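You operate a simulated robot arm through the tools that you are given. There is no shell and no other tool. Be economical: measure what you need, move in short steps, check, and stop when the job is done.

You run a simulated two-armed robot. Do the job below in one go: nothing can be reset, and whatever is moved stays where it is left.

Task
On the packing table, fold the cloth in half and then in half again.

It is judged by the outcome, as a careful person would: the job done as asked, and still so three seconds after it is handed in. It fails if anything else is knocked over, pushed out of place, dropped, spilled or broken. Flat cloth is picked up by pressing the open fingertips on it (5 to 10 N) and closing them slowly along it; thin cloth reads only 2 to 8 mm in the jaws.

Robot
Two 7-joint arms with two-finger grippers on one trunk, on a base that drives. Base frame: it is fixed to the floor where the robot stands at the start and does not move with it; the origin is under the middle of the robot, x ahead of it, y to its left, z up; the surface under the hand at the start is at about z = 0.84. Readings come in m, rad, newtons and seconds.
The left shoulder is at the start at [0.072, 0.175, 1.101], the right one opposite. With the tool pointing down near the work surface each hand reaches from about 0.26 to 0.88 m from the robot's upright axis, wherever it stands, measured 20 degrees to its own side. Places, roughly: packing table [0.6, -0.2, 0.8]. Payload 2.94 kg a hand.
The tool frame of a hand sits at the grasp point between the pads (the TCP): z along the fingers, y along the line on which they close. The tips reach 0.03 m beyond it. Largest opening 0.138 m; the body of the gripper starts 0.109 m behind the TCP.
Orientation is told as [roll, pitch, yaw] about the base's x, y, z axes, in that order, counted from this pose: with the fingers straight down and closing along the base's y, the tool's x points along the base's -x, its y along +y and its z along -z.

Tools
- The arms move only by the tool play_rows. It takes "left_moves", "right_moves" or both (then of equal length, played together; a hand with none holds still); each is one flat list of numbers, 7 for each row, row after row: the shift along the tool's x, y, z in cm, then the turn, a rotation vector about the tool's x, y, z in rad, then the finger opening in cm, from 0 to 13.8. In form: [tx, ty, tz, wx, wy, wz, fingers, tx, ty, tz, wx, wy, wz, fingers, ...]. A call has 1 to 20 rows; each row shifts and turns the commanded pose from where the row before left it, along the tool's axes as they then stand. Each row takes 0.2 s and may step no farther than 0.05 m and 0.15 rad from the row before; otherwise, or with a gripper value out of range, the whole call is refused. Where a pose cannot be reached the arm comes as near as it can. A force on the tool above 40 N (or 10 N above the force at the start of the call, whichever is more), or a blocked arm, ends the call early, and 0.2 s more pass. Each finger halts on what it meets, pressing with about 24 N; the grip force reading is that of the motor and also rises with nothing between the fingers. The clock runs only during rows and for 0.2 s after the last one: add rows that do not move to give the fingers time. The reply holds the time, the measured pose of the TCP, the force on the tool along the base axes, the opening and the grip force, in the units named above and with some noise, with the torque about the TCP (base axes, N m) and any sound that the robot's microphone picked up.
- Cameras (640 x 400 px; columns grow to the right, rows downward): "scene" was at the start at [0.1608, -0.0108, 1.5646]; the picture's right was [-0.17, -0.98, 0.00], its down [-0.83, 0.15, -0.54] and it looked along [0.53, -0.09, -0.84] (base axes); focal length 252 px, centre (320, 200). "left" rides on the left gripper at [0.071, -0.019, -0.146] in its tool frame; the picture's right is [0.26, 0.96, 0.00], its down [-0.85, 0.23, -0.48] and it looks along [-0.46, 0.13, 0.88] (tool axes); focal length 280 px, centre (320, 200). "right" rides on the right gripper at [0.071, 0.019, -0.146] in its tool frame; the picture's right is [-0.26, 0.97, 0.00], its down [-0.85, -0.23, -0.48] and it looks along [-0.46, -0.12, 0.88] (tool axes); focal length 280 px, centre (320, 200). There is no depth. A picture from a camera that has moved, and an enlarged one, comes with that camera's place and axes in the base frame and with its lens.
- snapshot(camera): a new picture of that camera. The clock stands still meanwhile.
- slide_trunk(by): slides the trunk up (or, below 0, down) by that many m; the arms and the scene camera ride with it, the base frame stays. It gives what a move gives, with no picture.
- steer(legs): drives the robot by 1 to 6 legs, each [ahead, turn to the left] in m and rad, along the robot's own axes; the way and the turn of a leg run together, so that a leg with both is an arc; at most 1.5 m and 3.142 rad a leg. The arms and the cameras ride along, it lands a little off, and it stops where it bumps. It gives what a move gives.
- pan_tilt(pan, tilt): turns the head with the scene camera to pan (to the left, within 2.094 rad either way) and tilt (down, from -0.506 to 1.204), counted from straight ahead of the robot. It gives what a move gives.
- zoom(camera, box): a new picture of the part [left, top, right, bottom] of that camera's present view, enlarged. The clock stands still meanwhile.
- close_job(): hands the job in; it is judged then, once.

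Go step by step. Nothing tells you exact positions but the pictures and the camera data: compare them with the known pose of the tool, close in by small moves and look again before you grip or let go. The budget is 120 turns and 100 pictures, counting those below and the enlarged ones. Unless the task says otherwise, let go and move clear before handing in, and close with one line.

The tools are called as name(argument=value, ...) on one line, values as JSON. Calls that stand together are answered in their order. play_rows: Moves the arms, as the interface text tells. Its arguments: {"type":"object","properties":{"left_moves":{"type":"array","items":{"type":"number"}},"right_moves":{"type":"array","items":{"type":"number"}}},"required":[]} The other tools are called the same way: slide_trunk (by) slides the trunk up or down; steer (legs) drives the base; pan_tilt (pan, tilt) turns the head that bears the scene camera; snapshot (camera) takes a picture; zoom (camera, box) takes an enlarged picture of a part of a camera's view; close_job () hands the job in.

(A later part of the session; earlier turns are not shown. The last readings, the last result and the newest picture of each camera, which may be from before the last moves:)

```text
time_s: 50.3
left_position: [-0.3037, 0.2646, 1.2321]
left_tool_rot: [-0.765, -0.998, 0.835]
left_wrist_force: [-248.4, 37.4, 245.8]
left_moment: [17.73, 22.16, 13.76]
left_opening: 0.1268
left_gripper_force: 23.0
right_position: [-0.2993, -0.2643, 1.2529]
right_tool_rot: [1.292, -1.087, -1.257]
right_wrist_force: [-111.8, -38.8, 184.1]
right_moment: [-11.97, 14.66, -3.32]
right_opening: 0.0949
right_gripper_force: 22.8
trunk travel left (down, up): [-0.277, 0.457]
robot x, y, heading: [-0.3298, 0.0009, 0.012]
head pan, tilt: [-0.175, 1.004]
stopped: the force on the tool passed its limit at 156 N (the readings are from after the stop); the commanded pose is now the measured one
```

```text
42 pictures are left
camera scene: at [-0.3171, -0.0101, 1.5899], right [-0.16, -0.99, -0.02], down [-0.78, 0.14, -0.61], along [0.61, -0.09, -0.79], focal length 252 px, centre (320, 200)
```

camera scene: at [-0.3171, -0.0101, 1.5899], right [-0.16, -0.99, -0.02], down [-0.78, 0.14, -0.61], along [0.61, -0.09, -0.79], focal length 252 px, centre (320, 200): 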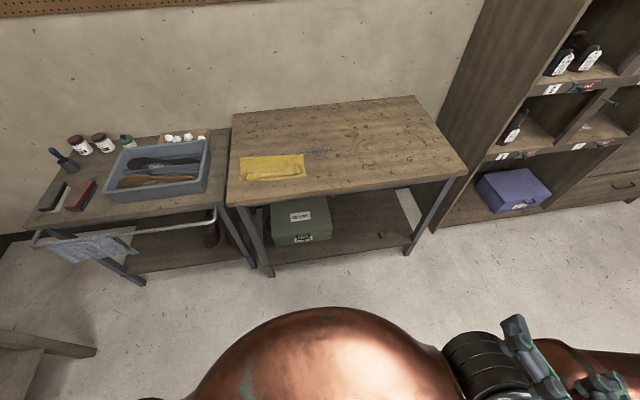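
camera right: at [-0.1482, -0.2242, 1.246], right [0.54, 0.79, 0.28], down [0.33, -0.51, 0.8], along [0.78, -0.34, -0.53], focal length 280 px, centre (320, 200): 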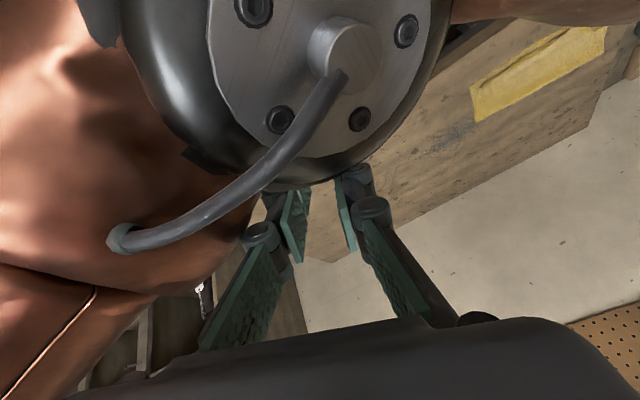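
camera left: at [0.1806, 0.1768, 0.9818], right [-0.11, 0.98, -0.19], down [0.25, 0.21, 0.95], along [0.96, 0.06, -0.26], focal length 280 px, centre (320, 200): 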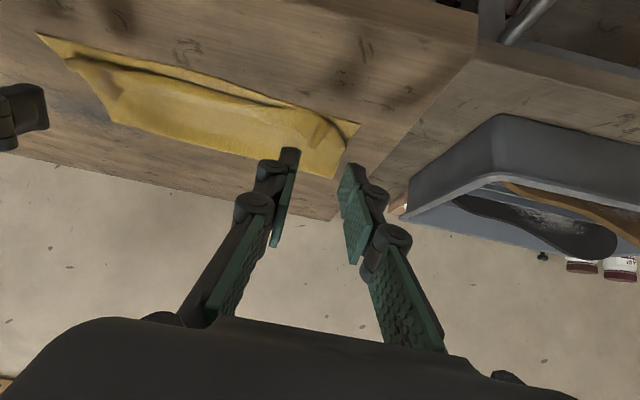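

play_rows(left_moves=[-3.5, 0, 3, 0, 0, 0, 8, -3.5, 0, 3, 0, 0, 0, 8, -3, 0, 3.8, 0, 0, 0, 8, -2, 0, 4.5, 0, 0, 0, 8, -1, 0, 4.8, 0, 0, 0, 8, 0, 0, 4.9, 0, 0, 0, 8, 0, 0, 4.9, 0, 0, 0, 8, 0, 0, 4.9, 0, 0, 0, 8, 0, 0, 4.9, 0, 0, 0, 8, 0, 0, 4.9, 0, 0, 0, 8], right_moves=[-3.5, 0, 3, 0, 0, 0, 8, -3.5, 0, 3, 0, 0, 0, 8, -3, 0, 3.8, 0, 0, 0, 8, -2, 0, 4.5, 0, 0, 0, 8, -1, 0, 4.8, 0, 0, 0, 8, 0, 0, 4.9, 0, 0, 0, 8, 0, 0, 4.9, 0, 0, 0, 8, 0, 0, 4.9, 0, 0, 0, 8, 0, 0, 4.9, 0, 0, 0, 8, 0, 0, 4.9, 0, 0, 0, 8])

snapshot(camera="scene")

snapshot(camera="right")

```text
time_s: 50.6
left_position: [-0.1314, 0.2532, 1.2015]
left_tool_rot: [-0.668, -0.875, 0.754]
left_wrist_force: [21.2, -3.7, 37.8]
left_moment: [2.09, 2.87, -1.5]
left_opening: 0.1021
left_gripper_force: 0.1
right_position: [-0.1532, -0.2367, 1.2524]
right_tool_rot: [1.268, -1.01, -1.148]
right_wrist_force: [-0.1, -0.9, -7.5]
right_moment: [0.12, -0.72, 0.06]
right_opening: 0.1011
right_gripper_force: 0.8
trunk travel left (down, up): [-0.277, 0.457]
robot x, y, heading: [-0.3275, 0.001, 0.009]
head pan, tilt: [-0.175, 1.004]
stopped in row 1 (right hand): the force on the tool passed its limit at 308 N (the readings are from after the stop); the commanded pose is now the measured one
```

```text
41 pictures are left
camera scene: at [-0.1712, -0.0079, 1.5663], right [-0.17, -0.99, 0.0], down [-0.83, 0.14, -0.54], along [0.53, -0.09, -0.84], focal length 252 px, centre (320, 200)
```

scene: 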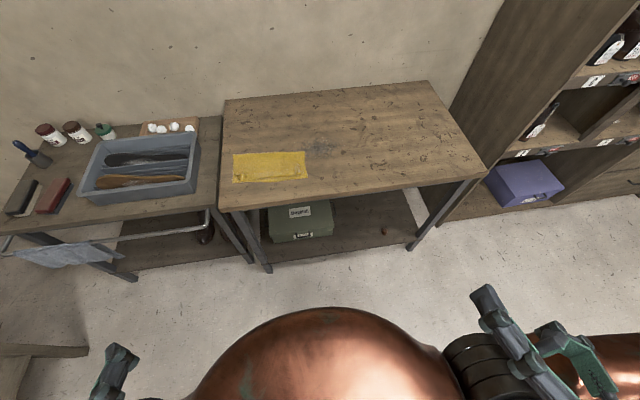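

```text
40 pictures are left
camera right: at [-0.3109, -0.2089, 1.2253], right [0.0, 0.7, 0.71], down [-0.27, -0.69, 0.68], along [0.96, -0.19, 0.19], focal length 280 px, centre (320, 200)
```

right: 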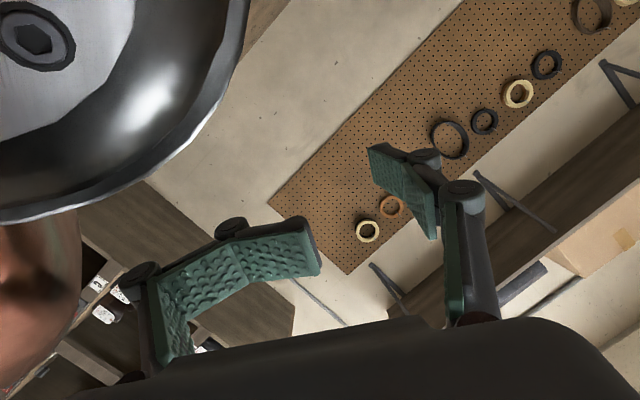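

play_rows(left_moves=[-3.5, 0, 3.5, 0, 0, 0, 8, -3.5, 0, 3.5, 0, 0, 0, 8, -3, 0, 3.8, 0, 0, 0, 8, -2, 0, 4.5, 0, 0, 0, 8, -1, 0, 4.8, 0, 0, 0, 8, 0, 0, 4.9, 0, 0, 0, 8], right_moves=[-3.5, 0, 3.5, 0, 0, 0, 8, -3.5, 0, 3.5, 0, 0, 0, 8, -3, 0, 3.8, 0, 0, 0, 8, -2, 0, 4.5, 0, 0, 0, 8, -1, 0, 4.8, 0, 0, 0, 8, 0, 0, 4.9, 0, 0, 0, 8])

play_rows(left_moves=[-3.5, 0, 3.5, 0, 0, 0, 8, -3.5, 0, 3.5, 0, 0, 0, 8, -3, 0, 3.8, 0, 0, 0, 8, -2, 0, 4.5, 0, 0, 0, 8, -1, 0, 4.8, 0, 0, 0, 8, 0, 0, 4.9, 0, 0, 0, 8], right_moves=[-3.5, 0, 3.5, 0, 0, 0, 8, -3.5, 0, 3.5, 0, 0, 0, 8, -3, 0, 3.8, 0, 0, 0, 8, -2, 0, 4.5, 0, 0, 0, 8, -1, 0, 4.8, 0, 0, 0, 8, 0, 0, 4.9, 0, 0, 0, 8])

play_rows(left_moves=[-3.5, 0, 3.5, 0, 0, 0, 8, -3.5, 0, 3.5, 0, 0, 0, 8, -3, 0, 3.8, 0, 0, 0, 8, -2, 0, 4.5, 0, 0, 0, 8, -1, 0, 4.8, 0, 0, 0, 8, 0, 0, 4.9, 0, 0, 0, 8], right_moves=[-3.5, 0, 3.5, 0, 0, 0, 8, -3.5, 0, 3.5, 0, 0, 0, 8, -3, 0, 3.8, 0, 0, 0, 8, -2, 0, 4.5, 0, 0, 0, 8, -1, 0, 4.8, 0, 0, 0, 8, 0, 0, 4.9, 0, 0, 0, 8])

snapshot(camera="scene")

```text
time_s: 50.8
left_position: [-0.0356, 0.2642, 1.1968]
left_tool_rot: [-0.571, -0.895, 0.661]
left_wrist_force: [136.9, 39.0, 120.9]
left_moment: [7.67, 5.96, -8.03]
left_opening: 0.0776
left_gripper_force: 0.1
right_position: [-0.0468, -0.2543, 1.2278]
right_tool_rot: [1.016, -0.994, -0.996]
right_wrist_force: [25.5, -2.7, 16.1]
right_moment: [-0.24, 2.04, 0.3]
right_opening: 0.0812
right_gripper_force: 0.0
trunk travel left (down, up): [-0.277, 0.457]
robot x, y, heading: [-0.3289, 0.0018, 0.009]
head pan, tilt: [-0.175, 1.004]
stopped in row 1 (left hand): the force on the tool passed its limit at 86 N (the readings are from after the stop); the commanded pose is now the measured one
```

```text
time_s: 51.2
left_position: [-0.1663, 0.2509, 1.2484]
left_tool_rot: [-1.286, -1.23, 1.139]
left_wrist_force: [1.2, -0.2, 0.2]
left_moment: [-0.01, 0.03, -0.07]
left_opening: 0.0798
left_gripper_force: 0.0
right_position: [-0.159, -0.2594, 1.2404]
right_tool_rot: [1.05, -1.049, -0.91]
right_wrist_force: [2.1, -0.1, 4.1]
right_moment: [-0.2, 0.19, 0.0]
right_opening: 0.0806
right_gripper_force: 0.1
right hand out of reach, approached as far as the arm can: row 1
trunk travel left (down, up): [-0.277, 0.457]
robot x, y, heading: [-0.326, -0.0002, 0.002]
head pan, tilt: [-0.175, 1.004]
stopped in row 1 (left hand): the arm was blocked; the commanded pose is now the measured one
```

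```text
time_s: 51.5
left_position: [-0.3829, 0.2449, 1.2676]
left_tool_rot: [-1.809, -1.223, 1.62]
left_wrist_force: [5.3, 0.1, 5.2]
left_moment: [0.08, 0.68, -0.12]
left_opening: 0.0801
left_gripper_force: 0.0
right_position: [-0.3801, -0.2666, 1.2504]
right_tool_rot: [1.594, -1.139, -1.337]
right_wrist_force: [4.7, 0.1, 1.6]
right_moment: [0.12, 0.03, 0.17]
right_opening: 0.0798
right_gripper_force: 0.2
right hand out of reach, approached as far as the arm can: row 1
trunk travel left (down, up): [-0.277, 0.457]
robot x, y, heading: [-0.329, 0.0022, 0.016]
head pan, tilt: [-0.175, 1.004]
stopped in row 1 (left hand): the arm was blocked; the commanded pose is now the measured one
```

```text
39 pictures are left
camera scene: at [-0.2674, -0.0127, 1.5834], right [-0.16, -0.99, -0.01], down [-0.8, 0.14, -0.59], along [0.58, -0.08, -0.81], focal length 252 px, centre (320, 200)
```

scene: 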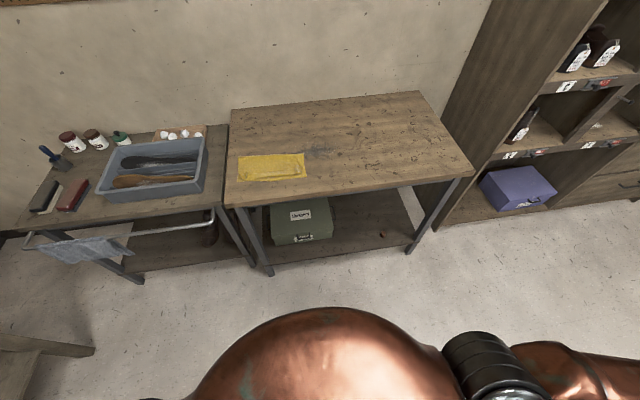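

pan_tilt(pan=-0.175, tilt=1.0)

pan_tilt(pan=-0.175, tilt=1.004)

pan_tilt(pan=-0.175, tilt=1.0)

pan_tilt(pan=-0.175, tilt=1.004)

snapshot(camera="scene")

```text
time_s: 52.1
left_position: [-0.234, 0.2414, 1.2602]
left_tool_rot: [-1.468, -1.158, 1.284]
left_wrist_force: [-3.4, 0.9, -1.2]
left_moment: [-0.03, -0.13, -0.01]
left_opening: 0.0803
left_gripper_force: 0.1
right_position: [-0.2421, -0.2594, 1.2508]
right_tool_rot: [1.481, -1.128, -1.283]
right_wrist_force: [6.3, -6.6, 37.5]
right_moment: [-2.07, 0.77, 0.5]
right_opening: 0.0778
right_gripper_force: 0.0
trunk travel left (down, up): [-0.277, 0.457]
robot x, y, heading: [-0.324, 0.0009, 0.011]
head pan, tilt: [-0.175, 1.0]
```

```text
time_s: 52.7
left_position: [-0.2437, 0.2538, 1.2383]
left_tool_rot: [-1.542, -1.326, 1.347]
left_wrist_force: [1.8, 0.0, -0.8]
left_moment: [0.01, -0.04, -0.16]
left_opening: 0.0801
left_gripper_force: 0.1
right_position: [-0.2351, -0.2494, 1.2401]
right_tool_rot: [1.15, -1.162, -0.837]
right_wrist_force: [2.1, 0.3, 0.3]
right_moment: [-0.08, 0.14, 0.02]
right_opening: 0.0798
right_gripper_force: 0.0
trunk travel left (down, up): [-0.277, 0.457]
robot x, y, heading: [-0.327, 0.0014, 0.017]
head pan, tilt: [-0.175, 1.004]
```

```text
time_s: 53.3
left_position: [-0.3364, 0.2442, 1.2764]
left_tool_rot: [-1.678, -1.172, 1.47]
left_wrist_force: [-2.2, -0.3, 1.1]
left_moment: [0.03, 0.22, 0.02]
left_opening: 0.0801
left_gripper_force: 0.1
right_position: [-0.3486, -0.2554, 1.2655]
right_tool_rot: [1.648, -1.146, -1.423]
right_wrist_force: [-41.1, 10.7, 22.5]
right_moment: [-0.91, 2.33, -2.73]
right_opening: 0.0807
right_gripper_force: 0.0
trunk travel left (down, up): [-0.277, 0.457]
robot x, y, heading: [-0.3301, 0.0001, 0.016]
head pan, tilt: [-0.175, 1.0]
```

```text
time_s: 53.9
left_position: [-0.1924, 0.2475, 1.2569]
left_tool_rot: [-1.349, -1.222, 1.175]
left_wrist_force: [-3.2, 0.5, 0.4]
left_moment: [0.06, 0.12, 0.07]
left_opening: 0.08
left_gripper_force: 0.1
right_position: [-0.191, -0.2581, 1.2452]
right_tool_rot: [1.191, -1.137, -0.927]
right_wrist_force: [-5.4, 1.1, -1.8]
right_moment: [-0.03, -0.29, -0.19]
right_opening: 0.0797
right_gripper_force: 0.1
trunk travel left (down, up): [-0.277, 0.457]
robot x, y, heading: [-0.3252, 0.0031, 0.01]
head pan, tilt: [-0.175, 1.004]
```

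```text
38 pictures are left
camera scene: at [0.0018, -0.0075, 1.5576], right [-0.16, -0.99, 0.02], down [-0.89, 0.14, -0.44], along [0.44, -0.09, -0.9], focal length 252 px, centre (320, 200)
```

scene: 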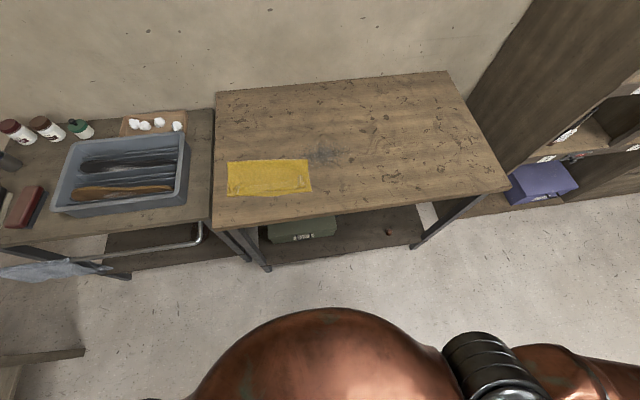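

play_rows(left_moves=[0, 0, 3, 0, 0, 0, 8, 0, 0, 4, 0, 0, 0, 8, 0, 0, 5, 0, 0, 0, 8, 0, 0, 5, 0, 0, 0, 8, 0, 0, 5, 0, 0, 0, 8, 0, 0, 5, 0, 0, 0, 8, 0, 0, 5, 0, 0, 0, 8], right_moves=[0, 0, 3, 0, 0, 0, 8, 0, 0, 4, 0, 0, 0, 8, 0, 0, 5, 0, 0, 0, 8, 0, 0, 5, 0, 0, 0, 8, 0, 0, 5, 0, 0, 0, 8, 0, 0, 5, 0, 0, 0, 8, 0, 0, 5, 0, 0, 0, 8])

snapshot(camera="scene")

```text
time_s: 54.3
left_position: [-0.3391, 0.2508, 1.2068]
left_tool_rot: [-1.872, -1.377, 1.705]
left_wrist_force: [2.6, 0.5, 1.2]
left_moment: [0.02, 0.1, -0.05]
left_opening: 0.0798
left_gripper_force: 0.1
right_position: [-0.3372, -0.248, 1.2073]
right_tool_rot: [1.131, -1.313, -0.777]
right_wrist_force: [2.1, 0.2, 2.2]
right_moment: [-0.07, 0.22, 0.03]
right_opening: 0.08
right_gripper_force: 0.0
trunk travel left (down, up): [-0.277, 0.457]
robot x, y, heading: [-0.3279, 0.0035, 0.014]
head pan, tilt: [-0.175, 1.004]
stopped in row 1 (left hand): the arm was blocked; the commanded pose is now the measured one
```

```text
37 pictures are left
camera scene: at [-0.0863, -0.0045, 1.5642], right [-0.16, -0.99, 0.01], down [-0.86, 0.13, -0.49], along [0.49, -0.09, -0.87], focal length 252 px, centre (320, 200)
```

scene: 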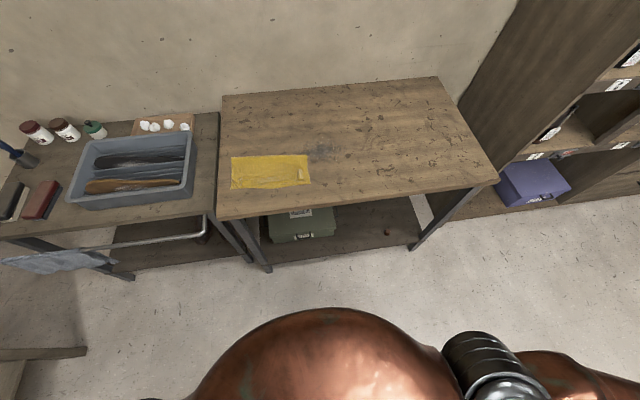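

Contact forces are gone now. I'll try slow trunk and base motions, which should hold the arm joints, to let the sway die.

slide_trunk(by=-0.15)

snapshot(camera="scene")

```text
time_s: 54.6
left_position: [-0.4855, 0.2395, 1.2166]
left_tool_rot: [-2.232, -1.27, 2.015]
left_wrist_force: [3.2, -2.4, 0.5]
left_moment: [0.0, 0.09, -0.04]
left_opening: 0.0803
left_gripper_force: 0.1
right_position: [-0.4833, -0.2488, 1.2137]
right_tool_rot: [1.738, -1.265, -1.365]
right_wrist_force: [3.5, 0.3, 1.3]
right_moment: [-0.03, 0.22, 0.11]
right_opening: 0.0798
right_gripper_force: 0.0
trunk travel left (down, up): [-0.274, 0.46]
robot x, y, heading: [-0.3299, 0.0055, 0.017]
head pan, tilt: [-0.175, 1.004]
stopped: the arm was blocked; the commanded pose is now the measured one
```

```text
36 pictures are left
camera scene: at [-0.3044, -0.0096, 1.5864], right [-0.16, -0.99, -0.02], down [-0.78, 0.14, -0.61], along [0.6, -0.09, -0.79], focal length 252 px, centre (320, 200)
```

scene: 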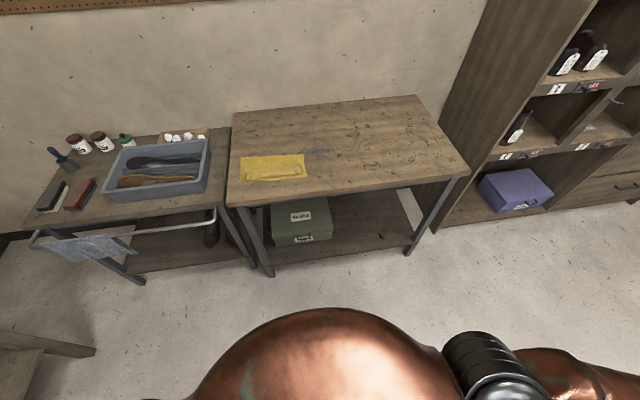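

steer(legs=[[0.06, 0]])

snapshot(camera="scene")

```text
time_s: 55.4
left_position: [-0.1938, 0.2363, 1.2078]
left_tool_rot: [-1.348, -1.217, 1.026]
left_wrist_force: [-2.9, 2.1, 0.4]
left_moment: [0.07, 0.11, -0.11]
left_opening: 0.0873
left_gripper_force: 1.3
right_position: [-0.1892, -0.2304, 1.2097]
right_tool_rot: [1.258, -1.128, -0.857]
right_wrist_force: [-3.6, -0.5, 2.4]
right_moment: [-0.17, 0.21, -0.13]
right_opening: 0.088
right_gripper_force: 0.7
trunk travel left (down, up): [-0.274, 0.46]
robot x, y, heading: [-0.3135, -0.001, 0.015]
head pan, tilt: [-0.175, 1.004]
stopped in leg 1: the robot was blocked; the commanded pose is now the measured one
```

```text
35 pictures are left
camera scene: at [-0.0298, -0.0023, 1.5585], right [-0.16, -0.99, 0.02], down [-0.87, 0.13, -0.47], along [0.46, -0.09, -0.88], focal length 252 px, centre (320, 200)
```

scene: 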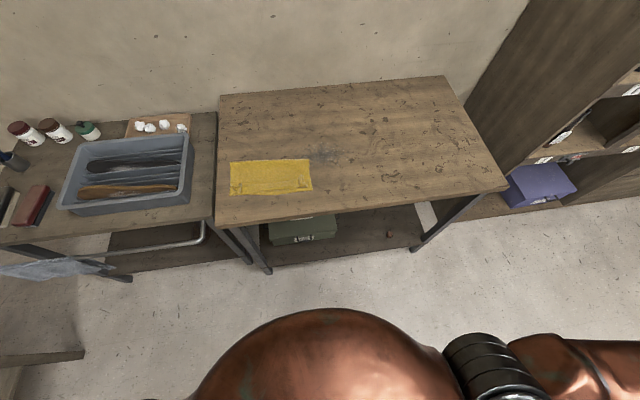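

The cloth is undisturbed. With no contact now, I'll let several seconds pass without any arm command and see whether the sway decays.

pan_tilt(pan=-0.175, tilt=1.0)

pan_tilt(pan=-0.175, tilt=1.004)

pan_tilt(pan=0.8, tilt=0.6)

snapshot(camera="scene")

pan_tilt(pan=-1.2, tilt=0.9)

snapshot(camera="scene")

pan_tilt(pan=-0.175, tilt=1.004)

pan_tilt(pan=-0.175, tilt=1.0)

pan_tilt(pan=-0.175, tilt=1.004)

```text
time_s: 56.0
left_position: [-0.3692, 0.2282, 1.2128]
left_tool_rot: [-1.801, -1.254, 1.459]
left_wrist_force: [3.6, 0.2, 2.9]
left_moment: [0.09, 0.41, -0.09]
left_opening: 0.0805
left_gripper_force: 0.2
right_position: [-0.3642, -0.2376, 1.2123]
right_tool_rot: [1.63, -1.175, -1.21]
right_wrist_force: [-18.1, -6.5, 9.1]
right_moment: [-0.35, 0.19, -0.98]
right_opening: 0.0803
right_gripper_force: 0.2
trunk travel left (down, up): [-0.274, 0.46]
robot x, y, heading: [-0.3177, -0.0001, 0.01]
head pan, tilt: [-0.175, 1.0]
```

```text
time_s: 56.6
left_position: [-0.2063, 0.2322, 1.2037]
left_tool_rot: [-1.382, -1.225, 1.067]
left_wrist_force: [5.2, -2.1, -0.1]
left_moment: [0.08, -0.09, 0.08]
left_opening: 0.0859
left_gripper_force: 0.1
right_position: [-0.2044, -0.2314, 1.2069]
right_tool_rot: [1.295, -1.129, -0.888]
right_wrist_force: [-20.8, 6.8, -1.0]
right_moment: [0.18, 0.5, -1.85]
right_opening: 0.0925
right_gripper_force: 0.0
trunk travel left (down, up): [-0.274, 0.46]
robot x, y, heading: [-0.3106, 0.0013, 0.018]
head pan, tilt: [-0.175, 1.004]
```

```text
time_s: 57.8
left_position: [-0.2085, 0.233, 1.203]
left_tool_rot: [-1.385, -1.226, 1.077]
left_wrist_force: [2.1, 1.7, -1.2]
left_moment: [-0.03, -0.04, -0.09]
left_opening: 0.087
left_gripper_force: 0.1
right_position: [-0.2049, -0.2335, 1.2073]
right_tool_rot: [1.304, -1.137, -0.914]
right_wrist_force: [5.6, -0.7, 0.4]
right_moment: [-0.13, 0.08, 0.17]
right_opening: 0.091
right_gripper_force: 0.1
trunk travel left (down, up): [-0.274, 0.46]
robot x, y, heading: [-0.3126, 0.0022, 0.013]
head pan, tilt: [0.799, 0.6]
```

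```text
34 pictures are left
camera scene: at [-0.0978, 0.0684, 1.5926], right [0.72, -0.69, -0.03], down [-0.42, -0.41, -0.81], along [0.55, 0.6, -0.59], focal length 252 px, centre (320, 200)
```

scene: 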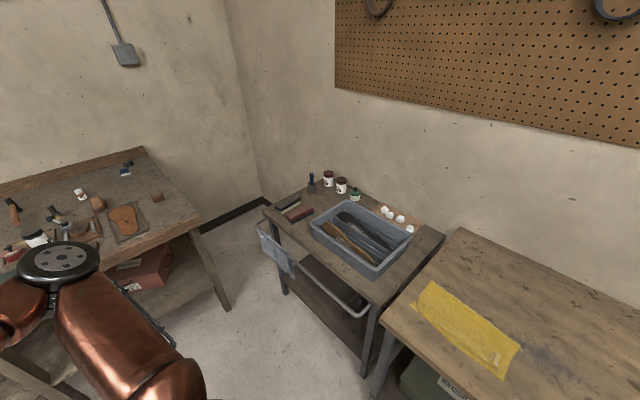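

```text
time_s: 59.8
left_position: [-0.347, 0.228, 1.2182]
left_tool_rot: [-1.736, -1.249, 1.394]
left_wrist_force: [-9.4, 2.6, 10.0]
left_moment: [0.33, 0.18, 0.41]
left_opening: 0.086
left_gripper_force: 0.1
right_position: [-0.3441, -0.2339, 1.22]
right_tool_rot: [1.572, -1.166, -1.152]
right_wrist_force: [-21.6, -9.3, 13.3]
right_moment: [-0.71, 0.52, -0.81]
right_opening: 0.0891
right_gripper_force: 0.7
trunk travel left (down, up): [-0.274, 0.46]
robot x, y, heading: [-0.3154, 0.0007, 0.015]
head pan, tilt: [-1.201, 0.901]
```

```text
33 pictures are left
camera scene: at [-0.3014, -0.0682, 1.5868], right [-0.93, -0.37, -0.06], down [-0.25, 0.73, -0.64], along [0.28, -0.58, -0.77], focal length 252 px, centre (320, 200)
```

scene: 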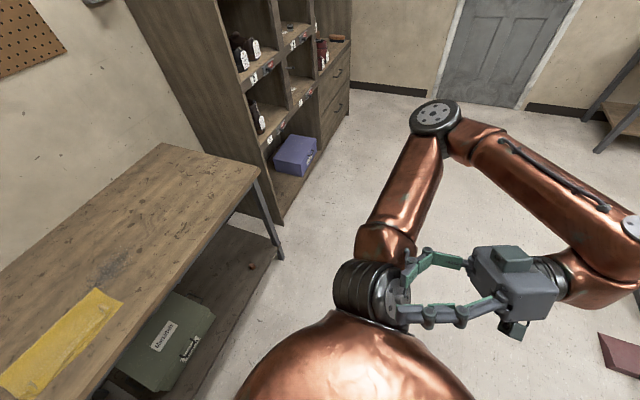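

```text
time_s: 61.0
left_position: [-0.3148, 0.2267, 1.216]
left_tool_rot: [-1.623, -1.242, 1.251]
left_wrist_force: [-186.7, -2.9, 84.5]
left_moment: [6.8, 7.04, 15.24]
left_opening: 0.097
left_gripper_force: 4.5
right_position: [-0.3151, -0.2286, 1.2211]
right_tool_rot: [1.505, -1.149, -1.057]
right_wrist_force: [-220.1, -8.0, 102.0]
right_moment: [-8.67, 8.45, -18.12]
right_opening: 0.0997
right_gripper_force: 5.4
trunk travel left (down, up): [-0.274, 0.46]
robot x, y, heading: [-0.3115, 0.0004, 0.011]
head pan, tilt: [-0.175, 1.004]
```

```text
time_s: 61.6
left_position: [-0.2798, 0.2286, 1.2039]
left_tool_rot: [-1.566, -1.259, 1.232]
left_wrist_force: [0.6, -0.4, -0.1]
left_moment: [0.05, 0.02, 0.05]
left_opening: 0.083
left_gripper_force: 0.3
right_position: [-0.2729, -0.2326, 1.208]
right_tool_rot: [1.379, -1.189, -0.938]
right_wrist_force: [0.5, -0.7, 1.6]
right_moment: [-0.08, 0.12, 0.12]
right_opening: 0.0841
right_gripper_force: 0.1
trunk travel left (down, up): [-0.274, 0.46]
robot x, y, heading: [-0.311, 0.0012, 0.011]
head pan, tilt: [-0.175, 1.0]
```

```text
time_s: 62.2
left_position: [-0.2756, 0.2278, 1.2101]
left_tool_rot: [-1.525, -1.233, 1.164]
left_wrist_force: [-137.4, -6.0, 66.3]
left_moment: [5.27, 5.09, 11.21]
left_opening: 0.096
left_gripper_force: 2.6
right_position: [-0.2747, -0.2276, 1.2148]
right_tool_rot: [1.431, -1.14, -0.993]
right_wrist_force: [-180.8, -2.8, 89.9]
right_moment: [-7.71, 6.88, -15.12]
right_opening: 0.0986
right_gripper_force: 3.6
trunk travel left (down, up): [-0.274, 0.46]
robot x, y, heading: [-0.3141, 0.0035, 0.013]
head pan, tilt: [-0.175, 1.004]
```

Waiting is working: the sway is shrinking. The pictures show each gripper straddling its own shoulder joint. I'll wait a few more seconds.

pan_tilt(pan=-1.2, tilt=0.9)

pan_tilt(pan=-0.175, tilt=1.004)

pan_tilt(pan=-1.2, tilt=0.9)

pan_tilt(pan=-0.175, tilt=1.004)

pan_tilt(pan=-1.2, tilt=0.9)

snapshot(camera="scene")

```text
time_s: 63.5
left_position: [-0.2244, 0.2322, 1.2091]
left_tool_rot: [-1.413, -1.226, 1.09]
left_wrist_force: [-2.2, 0.5, 0.8]
left_moment: [0.07, 0.17, -0.02]
left_opening: 0.0873
left_gripper_force: 0.6
right_position: [-0.2182, -0.2341, 1.2125]
right_tool_rot: [1.316, -1.136, -0.914]
right_wrist_force: [-1.5, 0.1, 1.2]
right_moment: [-0.12, 0.14, 0.02]
right_opening: 0.0889
right_gripper_force: 0.6
trunk travel left (down, up): [-0.274, 0.46]
robot x, y, heading: [-0.3134, 0.002, 0.017]
head pan, tilt: [-1.201, 0.901]
```

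```text
time_s: 64.8
left_position: [-0.2814, 0.23, 1.2062]
left_tool_rot: [-1.566, -1.256, 1.232]
left_wrist_force: [1.2, -0.4, -0.2]
left_moment: [0.0, 0.05, -0.01]
left_opening: 0.0829
left_gripper_force: 0.5
right_position: [-0.2768, -0.2341, 1.2069]
right_tool_rot: [1.435, -1.166, -1.021]
right_wrist_force: [0.7, 0.3, 0.8]
right_moment: [-0.01, 0.07, 0.01]
right_opening: 0.0841
right_gripper_force: 0.2
trunk travel left (down, up): [-0.274, 0.46]
robot x, y, heading: [-0.3127, 0.0034, 0.015]
head pan, tilt: [-0.175, 1.004]
```

```text
time_s: 66.1
left_position: [-0.3305, 0.2294, 1.2156]
left_tool_rot: [-1.688, -1.25, 1.35]
left_wrist_force: [-5.2, 0.8, 6.2]
left_moment: [0.16, -0.1, 0.24]
left_opening: 0.0844
left_gripper_force: 0.0
right_position: [-0.3269, -0.2344, 1.2176]
right_tool_rot: [1.527, -1.164, -1.111]
right_wrist_force: [-4.5, -2.2, 3.1]
right_moment: [0.04, -0.05, -0.09]
right_opening: 0.0863
right_gripper_force: 0.0
trunk travel left (down, up): [-0.274, 0.46]
robot x, y, heading: [-0.3148, 0.0043, 0.009]
head pan, tilt: [-1.201, 0.901]
```

```text
time_s: 67.3
left_position: [-0.2404, 0.2319, 1.2094]
left_tool_rot: [-1.453, -1.232, 1.125]
left_wrist_force: [-1.1, 0.8, 0.7]
left_moment: [0.08, 0.17, -0.05]
left_opening: 0.0842
left_gripper_force: 0.1
right_position: [-0.2359, -0.2339, 1.2124]
right_tool_rot: [1.35, -1.14, -0.947]
right_wrist_force: [-2.2, 0.3, 1.5]
right_moment: [-0.08, 0.18, -0.03]
right_opening: 0.0862
right_gripper_force: 0.3
trunk travel left (down, up): [-0.274, 0.46]
robot x, y, heading: [-0.3123, 0.0008, 0.013]
head pan, tilt: [-0.175, 1.004]
```

```text
time_s: 68.6
left_position: [-0.3066, 0.2313, 1.2124]
left_tool_rot: [-1.625, -1.248, 1.289]
left_wrist_force: [-4.7, 2.1, 4.0]
left_moment: [0.12, -0.08, 0.18]
left_opening: 0.0833
left_gripper_force: 0.2
right_position: [-0.3012, -0.2343, 1.2145]
right_tool_rot: [1.475, -1.163, -1.06]
right_wrist_force: [-4.4, -1.7, 2.3]
right_moment: [-0.06, -0.04, -0.13]
right_opening: 0.0854
right_gripper_force: 0.1
trunk travel left (down, up): [-0.274, 0.46]
robot x, y, heading: [-0.3132, 0.0016, 0.015]
head pan, tilt: [-1.201, 0.901]
```

```text
32 pictures are left
camera scene: at [-0.2277, -0.0665, 1.5765], right [-0.93, -0.37, -0.02], down [-0.28, 0.73, -0.63], along [0.25, -0.58, -0.78], focal length 252 px, centre (320, 200)
```

scene: 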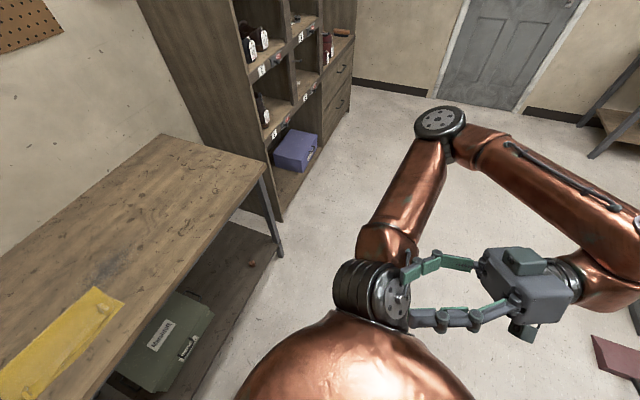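

It's damping steadily, so I'll keep waiting with long head pans.

pan_tilt(pan=2.0, tilt=0.9)

pan_tilt(pan=-2.0, tilt=0.9)

pan_tilt(pan=2.0, tilt=0.9)

pan_tilt(pan=-1.2, tilt=0.9)

pan_tilt(pan=-1.2, tilt=0.95)

pan_tilt(pan=-1.2, tilt=0.9)

```text
time_s: 71.4
left_position: [-0.2818, 0.2317, 1.2093]
left_tool_rot: [-1.568, -1.245, 1.235]
left_wrist_force: [0.0, -2.1, 1.1]
left_moment: [0.03, -0.01, 0.01]
left_opening: 0.0822
left_gripper_force: 0.2
right_position: [-0.2788, -0.2343, 1.2107]
right_tool_rot: [1.433, -1.157, -1.022]
right_wrist_force: [-1.3, 0.2, 1.3]
right_moment: [-0.01, -0.03, 0.03]
right_opening: 0.0839
right_gripper_force: 0.1
trunk travel left (down, up): [-0.274, 0.46]
robot x, y, heading: [-0.3134, -0.0, 0.017]
head pan, tilt: [2.0, 0.901]
```

```text
time_s: 74.6
left_position: [-0.2833, 0.2316, 1.209]
left_tool_rot: [-1.567, -1.245, 1.234]
left_wrist_force: [-0.2, -0.6, 1.8]
left_moment: [0.03, 0.0, 0.04]
left_opening: 0.0821
left_gripper_force: 0.1
right_position: [-0.2798, -0.2337, 1.2122]
right_tool_rot: [1.433, -1.155, -1.022]
right_wrist_force: [-1.3, 0.4, 0.7]
right_moment: [-0.01, -0.01, 0.0]
right_opening: 0.0842
right_gripper_force: 0.0
trunk travel left (down, up): [-0.274, 0.46]
robot x, y, heading: [-0.3135, 0.0023, 0.013]
head pan, tilt: [-2.0, 0.901]
```

```text
time_s: 77.9
left_position: [-0.2845, 0.2309, 1.2088]
left_tool_rot: [-1.568, -1.244, 1.235]
left_wrist_force: [-0.7, -0.8, 1.9]
left_moment: [0.0, -0.04, 0.0]
left_opening: 0.0823
left_gripper_force: 0.1
right_position: [-0.2788, -0.2346, 1.2106]
right_tool_rot: [1.433, -1.153, -1.021]
right_wrist_force: [-1.1, -0.5, 2.8]
right_moment: [-0.02, -0.02, -0.01]
right_opening: 0.0843
right_gripper_force: 0.1
trunk travel left (down, up): [-0.274, 0.46]
robot x, y, heading: [-0.3147, 0.0044, 0.015]
head pan, tilt: [2.0, 0.901]
```

```text
time_s: 80.6
left_position: [-0.2827, 0.2316, 1.2092]
left_tool_rot: [-1.568, -1.244, 1.235]
left_wrist_force: [-1.2, -1.3, 1.1]
left_moment: [0.03, -0.02, 0.0]
left_opening: 0.0824
left_gripper_force: 0.0
right_position: [-0.2782, -0.2341, 1.2121]
right_tool_rot: [1.434, -1.155, -1.021]
right_wrist_force: [-1.1, 0.6, 1.5]
right_moment: [-0.03, -0.02, -0.03]
right_opening: 0.0837
right_gripper_force: 0.1
trunk travel left (down, up): [-0.274, 0.46]
robot x, y, heading: [-0.3117, 0.0037, 0.014]
head pan, tilt: [-1.201, 0.901]
```

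```text
time_s: 81.3
left_position: [-0.2824, 0.2312, 1.2103]
left_tool_rot: [-1.567, -1.245, 1.233]
left_wrist_force: [-0.7, -0.4, 0.7]
left_moment: [0.0, -0.06, 0.02]
left_opening: 0.0822
left_gripper_force: 0.1
right_position: [-0.2783, -0.2324, 1.2106]
right_tool_rot: [1.431, -1.157, -1.022]
right_wrist_force: [-0.7, 0.7, 1.7]
right_moment: [-0.01, -0.03, 0.0]
right_opening: 0.0841
right_gripper_force: 0.1
trunk travel left (down, up): [-0.274, 0.46]
robot x, y, heading: [-0.3128, -0.0028, 0.01]
head pan, tilt: [-1.201, 0.949]
```

```text
time_s: 81.9
left_position: [-0.2834, 0.2301, 1.2091]
left_tool_rot: [-1.566, -1.245, 1.235]
left_wrist_force: [-0.9, -0.7, 1.4]
left_moment: [0.05, -0.03, 0.02]
left_opening: 0.0821
left_gripper_force: 0.2
right_position: [-0.2786, -0.2341, 1.2118]
right_tool_rot: [1.434, -1.155, -1.02]
right_wrist_force: [-1.8, 0.7, 1.9]
right_moment: [-0.02, -0.05, 0.0]
right_opening: 0.0844
right_gripper_force: 0.1
trunk travel left (down, up): [-0.274, 0.46]
robot x, y, heading: [-0.313, -0.0008, 0.012]
head pan, tilt: [-1.201, 0.901]
```

Completely still now. I'll open the arms slowly, starting by backing both grippers off their shoulders.

play_rows(left_moves=[0, 0, -0.5, 0, 0, 0, 8, 0, 0, -1, 0, 0, 0, 8, 0, 0, -1, 0, 0, 0, 8, 0, 0, -1, 0, 0, 0, 8], right_moves=[0, 0, -0.5, 0, 0, 0, 8, 0, 0, -1, 0, 0, 0, 8, 0, 0, -1, 0, 0, 0, 8, 0, 0, -1, 0, 0, 0, 8])

snapshot(camera="scene")

```text
time_s: 82.9
left_position: [-0.3182, 0.2429, 1.2094]
left_tool_rot: [-1.569, -1.245, 1.234]
left_wrist_force: [0.3, 0.3, -0.4]
left_moment: [0.0, -0.02, 0.02]
left_opening: 0.0803
left_gripper_force: 0.1
right_position: [-0.3106, -0.2494, 1.2122]
right_tool_rot: [1.432, -1.157, -1.021]
right_wrist_force: [-0.2, 0.1, 1.1]
right_moment: [-0.01, 0.0, -0.01]
right_opening: 0.0801
right_gripper_force: 0.0
trunk travel left (down, up): [-0.274, 0.46]
robot x, y, heading: [-0.315, -0.0001, 0.01]
head pan, tilt: [-1.201, 0.901]
```

```text
31 pictures are left
camera scene: at [-0.1937, -0.0663, 1.5712], right [-0.93, -0.37, 0.0], down [-0.29, 0.73, -0.62], along [0.23, -0.58, -0.78], focal length 252 px, centre (320, 200)
```

scene: 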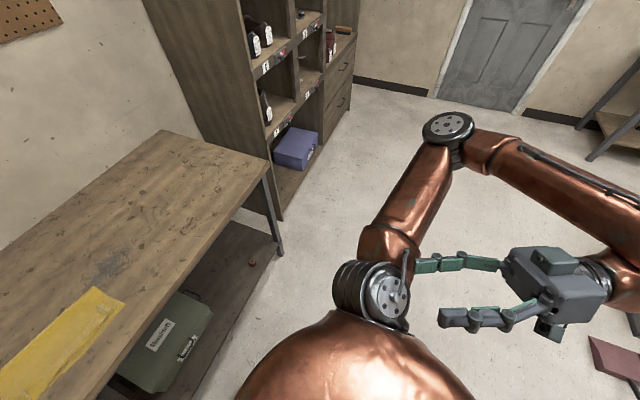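

That worked smoothly. Now I swing both hands outward sideways.

play_rows(left_moves=[-0.453, 1.341, -0.495, 0, 0, 0, 8, -0.453, 1.341, -0.495, 0, 0, 0, 8, -0.453, 1.341, -0.495, 0, 0, 0, 8, -0.453, 1.341, -0.495, 0, 0, 0, 8, -0.453, 1.341, -0.495, 0, 0, 0, 8, -0.453, 1.341, -0.495, 0, 0, 0, 8, -0.453, 1.341, -0.495, 0, 0, 0, 8, -0.453, 1.341, -0.495, 0, 0, 0, 8], right_moves=[-0.516, -1.265, -0.618, 0, 0, 0, 8, -0.516, -1.265, -0.618, 0, 0, 0, 8, -0.516, -1.265, -0.618, 0, 0, 0, 8, -0.516, -1.265, -0.618, 0, 0, 0, 8, -0.516, -1.265, -0.618, 0, 0, 0, 8, -0.516, -1.265, -0.618, 0, 0, 0, 8, -0.516, -1.265, -0.618, 0, 0, 0, 8, -0.516, -1.265, -0.618, 0, 0, 0, 8])

snapshot(camera="scene")

```text
time_s: 84.7
left_position: [-0.3236, 0.3278, 1.2148]
left_tool_rot: [-1.561, -1.244, 1.234]
left_wrist_force: [0.5, -0.2, 0.2]
left_moment: [-0.02, -0.01, 0.01]
left_opening: 0.0799
left_gripper_force: 0.1
left hand out of reach, approached as far as the arm can: row 3, 4, 5, 7, 8
right_position: [-0.3163, -0.3409, 1.2363]
right_tool_rot: [1.433, -1.158, -1.021]
right_wrist_force: [0.7, 0.5, 0.0]
right_moment: [-0.02, 0.03, -0.02]
right_opening: 0.0798
right_gripper_force: 0.0
right hand out of reach, approached as far as the arm can: row 3, 4, 5, 6, 7, 8
trunk travel left (down, up): [-0.274, 0.46]
robot x, y, heading: [-0.3121, 0.0, 0.013]
head pan, tilt: [-1.201, 0.901]
```

```text
30 pictures are left
camera scene: at [-0.1929, -0.0653, 1.5711], right [-0.93, -0.37, 0.0], down [-0.29, 0.73, -0.62], along [0.23, -0.58, -0.78], focal length 252 px, centre (320, 200)
```

scene: 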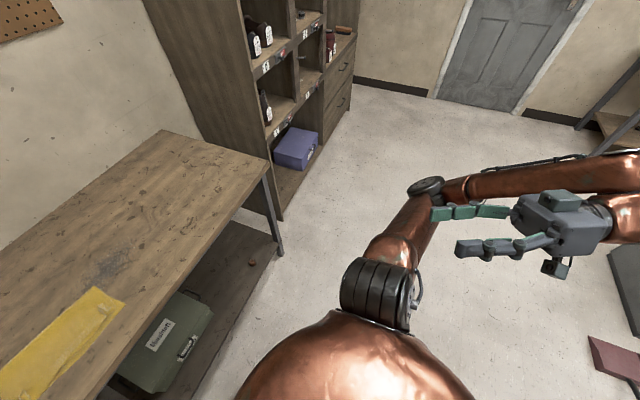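

Sideways motion reaches the elbow limit. Next I rotate both grippers to point down, which brings the wrists forward and above.

play_rows(left_moves=[0, 0, 0, 0, 0.1, 0, 8, 0, 0, 0, 0, 0.1, 0, 8, 0, 0, 0, 0, 0.1, 0, 8, 0, 0, 0, 0, 0.1, 0, 8, 0, 0, 0, 0, 0.1, 0, 8, 0, 0, 0, 0, 0.1, 0, 8, 0, 0, 0, 0, 0.1, 0, 8], right_moves=[0, 0, 0, 0, 0.1, 0, 8, 0, 0, 0, 0, 0.1, 0, 8, 0, 0, 0, 0, 0.1, 0, 8, 0, 0, 0, 0, 0.1, 0, 8, 0, 0, 0, 0, 0.1, 0, 8, 0, 0, 0, 0, 0.1, 0, 8, 0, 0, 0, 0, 0.1, 0, 8])

snapshot(camera="scene")

```text
time_s: 86.3
left_position: [-0.3045, 0.3079, 1.2201]
left_tool_rot: [-0.487, -0.806, 0.03]
left_wrist_force: [0.2, -0.4, -0.1]
left_moment: [-0.03, 0.0, -0.03]
left_opening: 0.0801
left_gripper_force: 0.0
left hand out of reach, approached as far as the arm can: row 2, 3, 4, 5, 6, 7
right_position: [-0.2939, -0.3135, 1.2448]
right_tool_rot: [0.564, -0.726, 0.003]
right_wrist_force: [-0.7, -0.1, 0.9]
right_moment: [-0.01, 0.0, -0.04]
right_opening: 0.0798
right_gripper_force: 0.0
right hand out of reach, approached as far as the arm can: row 1, 2, 3, 4, 5, 6, 7
trunk travel left (down, up): [-0.274, 0.46]
robot x, y, heading: [-0.3158, -0.0008, 0.018]
head pan, tilt: [-1.201, 0.901]
```

```text
29 pictures are left
camera scene: at [-0.1923, -0.0659, 1.571], right [-0.93, -0.37, 0.0], down [-0.29, 0.73, -0.62], along [0.23, -0.58, -0.78], focal length 252 px, centre (320, 200)
```

scene: 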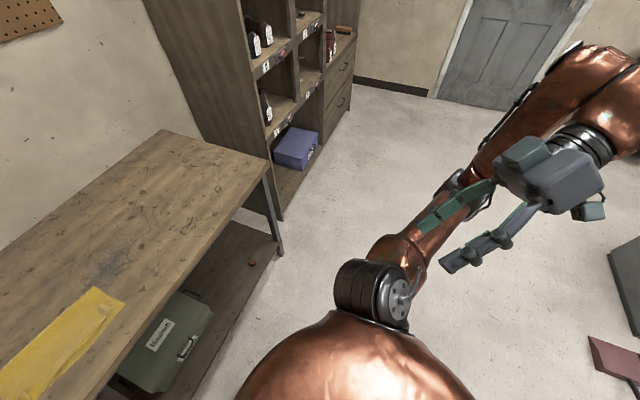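

play_rows(left_moves=[-1, 0, 0, 0, 0.1, 0, 8, -1, 0, 0, 0, 0.1, 0, 8, -1, 0, 0, 0, 0.1, 0, 8, -1, 0, 0, 0, 0.1, 0, 8, -1.5, 0, 0, 0, 0.1, 0, 8, -1.5, 0, 0, 0, 0.1, 0, 8, -1.5, 0, 0, 0, 0.1, 0, 8, -1.5, 0, 0, 0, 0, 0, 8], right_moves=[-1, 0, 0, 0, 0.1, 0, 8, -1, 0, 0, 0, 0.1, 0, 8, -1, 0, 0, 0, 0.1, 0, 8, -1, 0, 0, 0, 0.1, 0, 8, -1.5, 0, 0, 0, 0.1, 0, 8, -1.5, 0, 0, 0, 0.1, 0, 8, -1.5, 0, 0, 0, 0.1, 0, 8, -1.5, 0, 0, 0, 0, 0, 8])

snapshot(camera="scene")

```text
time_s: 88.1
left_position: [-0.2106, 0.2876, 1.2606]
left_tool_rot: [-0.329, -0.157, -0.277]
left_wrist_force: [1.2, 0.2, -0.4]
left_moment: [-0.06, 0.11, 0.0]
left_opening: 0.0802
left_gripper_force: 0.1
left hand out of reach, approached as far as the arm can: row 2, 5
right_position: [-0.1971, -0.2831, 1.2787]
right_tool_rot: [0.413, -0.098, 0.357]
right_wrist_force: [1.4, -0.7, -0.3]
right_moment: [0.0, 0.06, 0.01]
right_opening: 0.0799
right_gripper_force: 0.0
right hand out of reach, approached as far as the arm can: row 1, 2, 3, 5
trunk travel left (down, up): [-0.274, 0.46]
robot x, y, heading: [-0.3143, 0.0032, 0.014]
head pan, tilt: [-1.201, 0.901]
```

```text
28 pictures are left
camera scene: at [-0.1905, -0.0657, 1.5708], right [-0.93, -0.37, 0.0], down [-0.29, 0.73, -0.62], along [0.23, -0.58, -0.78], focal length 252 px, centre (320, 200)
```

scene: 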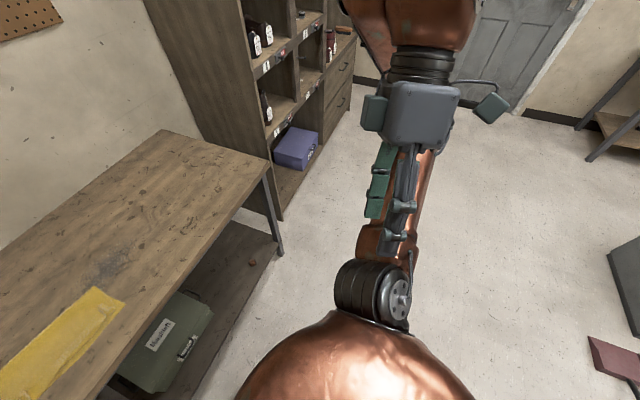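

The arms are nearly back to normal. I'll extend them forward and straighten the wrists.

play_rows(left_moves=[-2, 0, 0, -0.0275, 0.012, -0.017, 6, -2, 0, 0, -0.0275, 0.012, -0.017, 5, -2, 0, 0, -0.0275, 0.012, -0.017, 3, -2, 0, 0, -0.0275, 0.012, -0.017, 3, -2, 0, 0, -0.0275, 0.012, -0.017, 3, -2, 0, 0, -0.0275, 0.012, -0.017, 3, -2, 0, 0, -0.0275, 0.012, -0.017, 3, -2, 0, 0, -0.0275, 0.012, -0.017, 3, -2, 0, 0, -0.0275, 0.012, -0.017, 3, -2, 0, 0, -0.0275, 0.012, -0.017, 3, -2, 0, 0, -0.0275, 0.012, -0.017, 3, -2, 0, 0, -0.0275, 0.012, -0.017, 3], right_moves=[-2, 0, 0, 0.034, 0.008, 0.036, 6, -2, 0, 0, 0.034, 0.008, 0.036, 5, -2, 0, 0, 0.034, 0.008, 0.036, 3, -2, 0, 0, 0.034, 0.008, 0.036, 3, -2, 0, 0, 0.034, 0.008, 0.036, 3, -2, 0, 0, 0.034, 0.008, 0.036, 3, -2, 0, 0, 0.034, 0.008, 0.036, 3, -2, 0, 0, 0.034, 0.008, 0.036, 3, -2, 0, 0, 0.034, 0.008, 0.036, 3, -2, 0, 0, 0.034, 0.008, 0.036, 3, -2, 0, 0, 0.034, 0.008, 0.036, 3, -2, 0, 0, 0.034, 0.008, 0.036, 3])

pan_tilt(pan=-0.175, tilt=0.9)

snapshot(camera="scene")

```text
time_s: 90.7
left_position: [0.021, 0.2411, 1.2779]
left_tool_rot: [-0.011, 0.017, -0.102]
left_wrist_force: [0.7, -0.5, -0.1]
left_moment: [-0.01, 0.07, 0.01]
left_opening: 0.0301
left_gripper_force: 0.1
right_position: [0.0361, -0.2409, 1.2813]
right_tool_rot: [0.001, 0.084, -0.044]
right_wrist_force: [0.5, -0.9, -1.1]
right_moment: [0.0, 0.01, 0.01]
right_opening: 0.0296
right_gripper_force: 0.0
trunk travel left (down, up): [-0.274, 0.46]
robot x, y, heading: [-0.3135, 0.0017, 0.013]
head pan, tilt: [-1.201, 0.901]
```

```text
time_s: 92.0
left_position: [0.0219, 0.2414, 1.2783]
left_tool_rot: [-0.012, 0.018, -0.103]
left_wrist_force: [0.6, 0.0, 0.3]
left_moment: [0.03, 0.01, -0.02]
left_opening: 0.0299
left_gripper_force: 0.1
right_position: [0.0364, -0.2402, 1.2809]
right_tool_rot: [0.001, 0.083, -0.043]
right_wrist_force: [0.4, 0.6, -0.7]
right_moment: [-0.01, -0.01, 0.0]
right_opening: 0.0298
right_gripper_force: 0.1
trunk travel left (down, up): [-0.274, 0.46]
robot x, y, heading: [-0.3146, 0.0069, 0.015]
head pan, tilt: [-0.175, 0.901]
```

```text
27 pictures are left
camera scene: at [-0.1464, -0.0085, 1.571], right [-0.16, -0.99, 0.0], down [-0.77, 0.13, -0.62], along [0.61, -0.1, -0.78], focal length 252 px, centre (320, 200)
```

scene: 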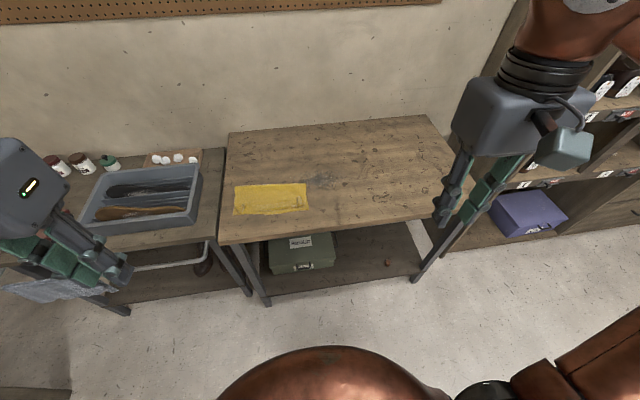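

Arms recovered and the cloth is untouched. I'll bring both hands back over the curled hem's ridges; from here no more driving is needed for this fold.

play_rows(left_moves=[-2.63, -0.17, 1, 0, -0.001, -0.002, 3, -2.63, -0.17, 1, 0, -0.001, -0.002, 3, -2.63, -0.17, 1, 0, -0.001, -0.002, 3, -2.63, -0.17, 1, 0, -0.001, -0.002, 3, -2.63, -0.17, 1, 0, -0.001, -0.002, 3, -2.63, -0.17, 1, 0, -0.001, -0.002, 3, -2.63, -0.17, 2.7, 0, -0.001, -0.002, 3, -2.63, -0.17, 2.7, 0, -0.001, -0.002, 3, -2.63, -0.17, 2.7, 0, -0.001, -0.002, 3, -2.63, -0.17, 2.7, 0, -0.001, -0.002, 3, -2.63, -0.17, 2.7, 0, -0.001, -0.002, 3, -2.63, -0.17, 2.7, 0, -0.001, -0.002, 3, -2.63, -0.17, 2.7, 0, -0.001, -0.002, 3, -2.63, -0.17, 2.7, 0, -0.001, -0.002, 3, -2.63, -0.17, 2.7, 0, -0.001, -0.002, 3, -2.63, -0.17, 2.5, 0, -0.001, -0.002, 3, 0, 0, 0, 0, 0, 0, 3], right_moves=[-2.475, 1.49, 1, 0, -0.0052, 0.0017, 3, -2.475, 1.49, 1, 0, -0.0052, 0.0017, 3, -2.475, 1.49, 1, 0, -0.0052, 0.0017, 3, -2.475, 1.49, 1, 0, -0.0052, 0.0017, 3, -2.475, 1.49, 1, 0, -0.0052, 0.0017, 3, -2.475, 1.49, 1, 0, -0.0052, 0.0017, 3, -2.475, 1.49, 2.7, 0, -0.0052, 0.0017, 3, -2.475, 1.49, 2.7, 0, -0.0052, 0.0017, 3, -2.475, 1.49, 2.7, 0, -0.0052, 0.0017, 3, -2.475, 1.49, 2.7, 0, -0.0052, 0.0017, 3, -2.475, 1.49, 2.7, 0, -0.0052, 0.0017, 3, -2.475, 1.49, 2.7, 0, -0.0052, 0.0017, 3, -2.475, 1.49, 2.7, 0, -0.0052, 0.0017, 3, -2.475, 1.49, 2.7, 0, -0.0052, 0.0017, 3, -2.475, 1.49, 2.7, 0, -0.0052, 0.0017, 3, -2.475, 1.49, 2.7, 0, -0.0052, 0.0017, 3, 0, 0, 0, 0, 0, 0, 3])

snapshot(camera="left")

snapshot(camera="right")

```text
time_s: 95.6
left_position: [0.4424, 0.1741, 0.9445]
left_tool_rot: [-0.011, 0.003, -0.071]
left_wrist_force: [-0.7, -0.1, 0.3]
left_moment: [0.0, -0.09, 0.03]
left_opening: 0.0297
left_gripper_force: 0.0
right_position: [0.4408, -0.0232, 0.9291]
right_tool_rot: [0.001, 0.004, -0.073]
right_wrist_force: [-0.2, -0.5, 0.0]
right_moment: [-0.03, -0.1, 0.02]
right_opening: 0.0303
right_gripper_force: 0.0
trunk travel left (down, up): [-0.274, 0.46]
robot x, y, heading: [-0.3171, -0.0017, 0.016]
head pan, tilt: [-0.175, 0.901]
```

```text
26 pictures are left
camera left: at [0.3706, 0.1622, 1.0914], right [-0.19, 0.98, -0.01], down [0.87, 0.17, 0.47], along [0.46, 0.08, -0.88], focal length 280 px, centre (320, 200)
```

left: 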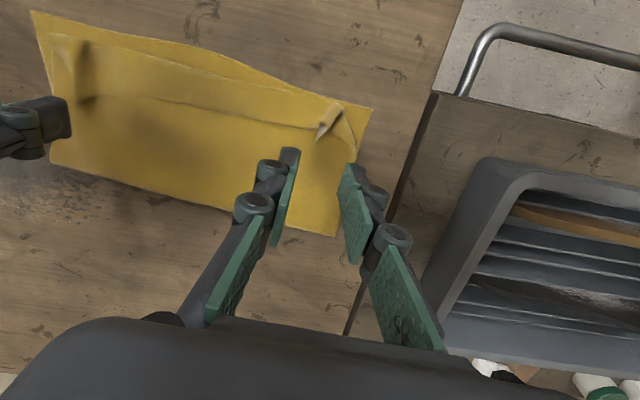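

```text
25 pictures are left
camera right: at [0.3723, 0.0016, 1.0751], right [0.33, 0.94, 0.0], down [0.83, -0.29, 0.47], along [0.44, -0.16, -0.88], focal length 280 px, centre (320, 200)
```

right: 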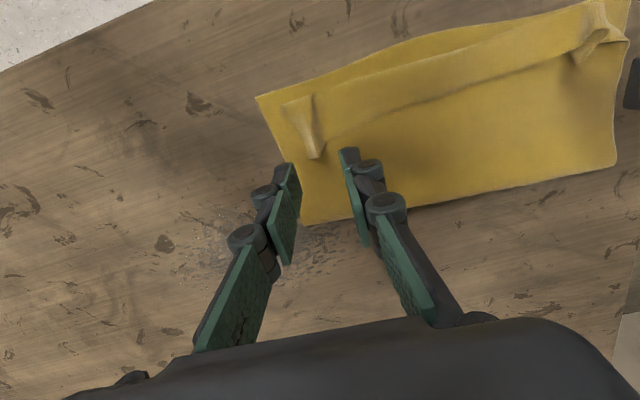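

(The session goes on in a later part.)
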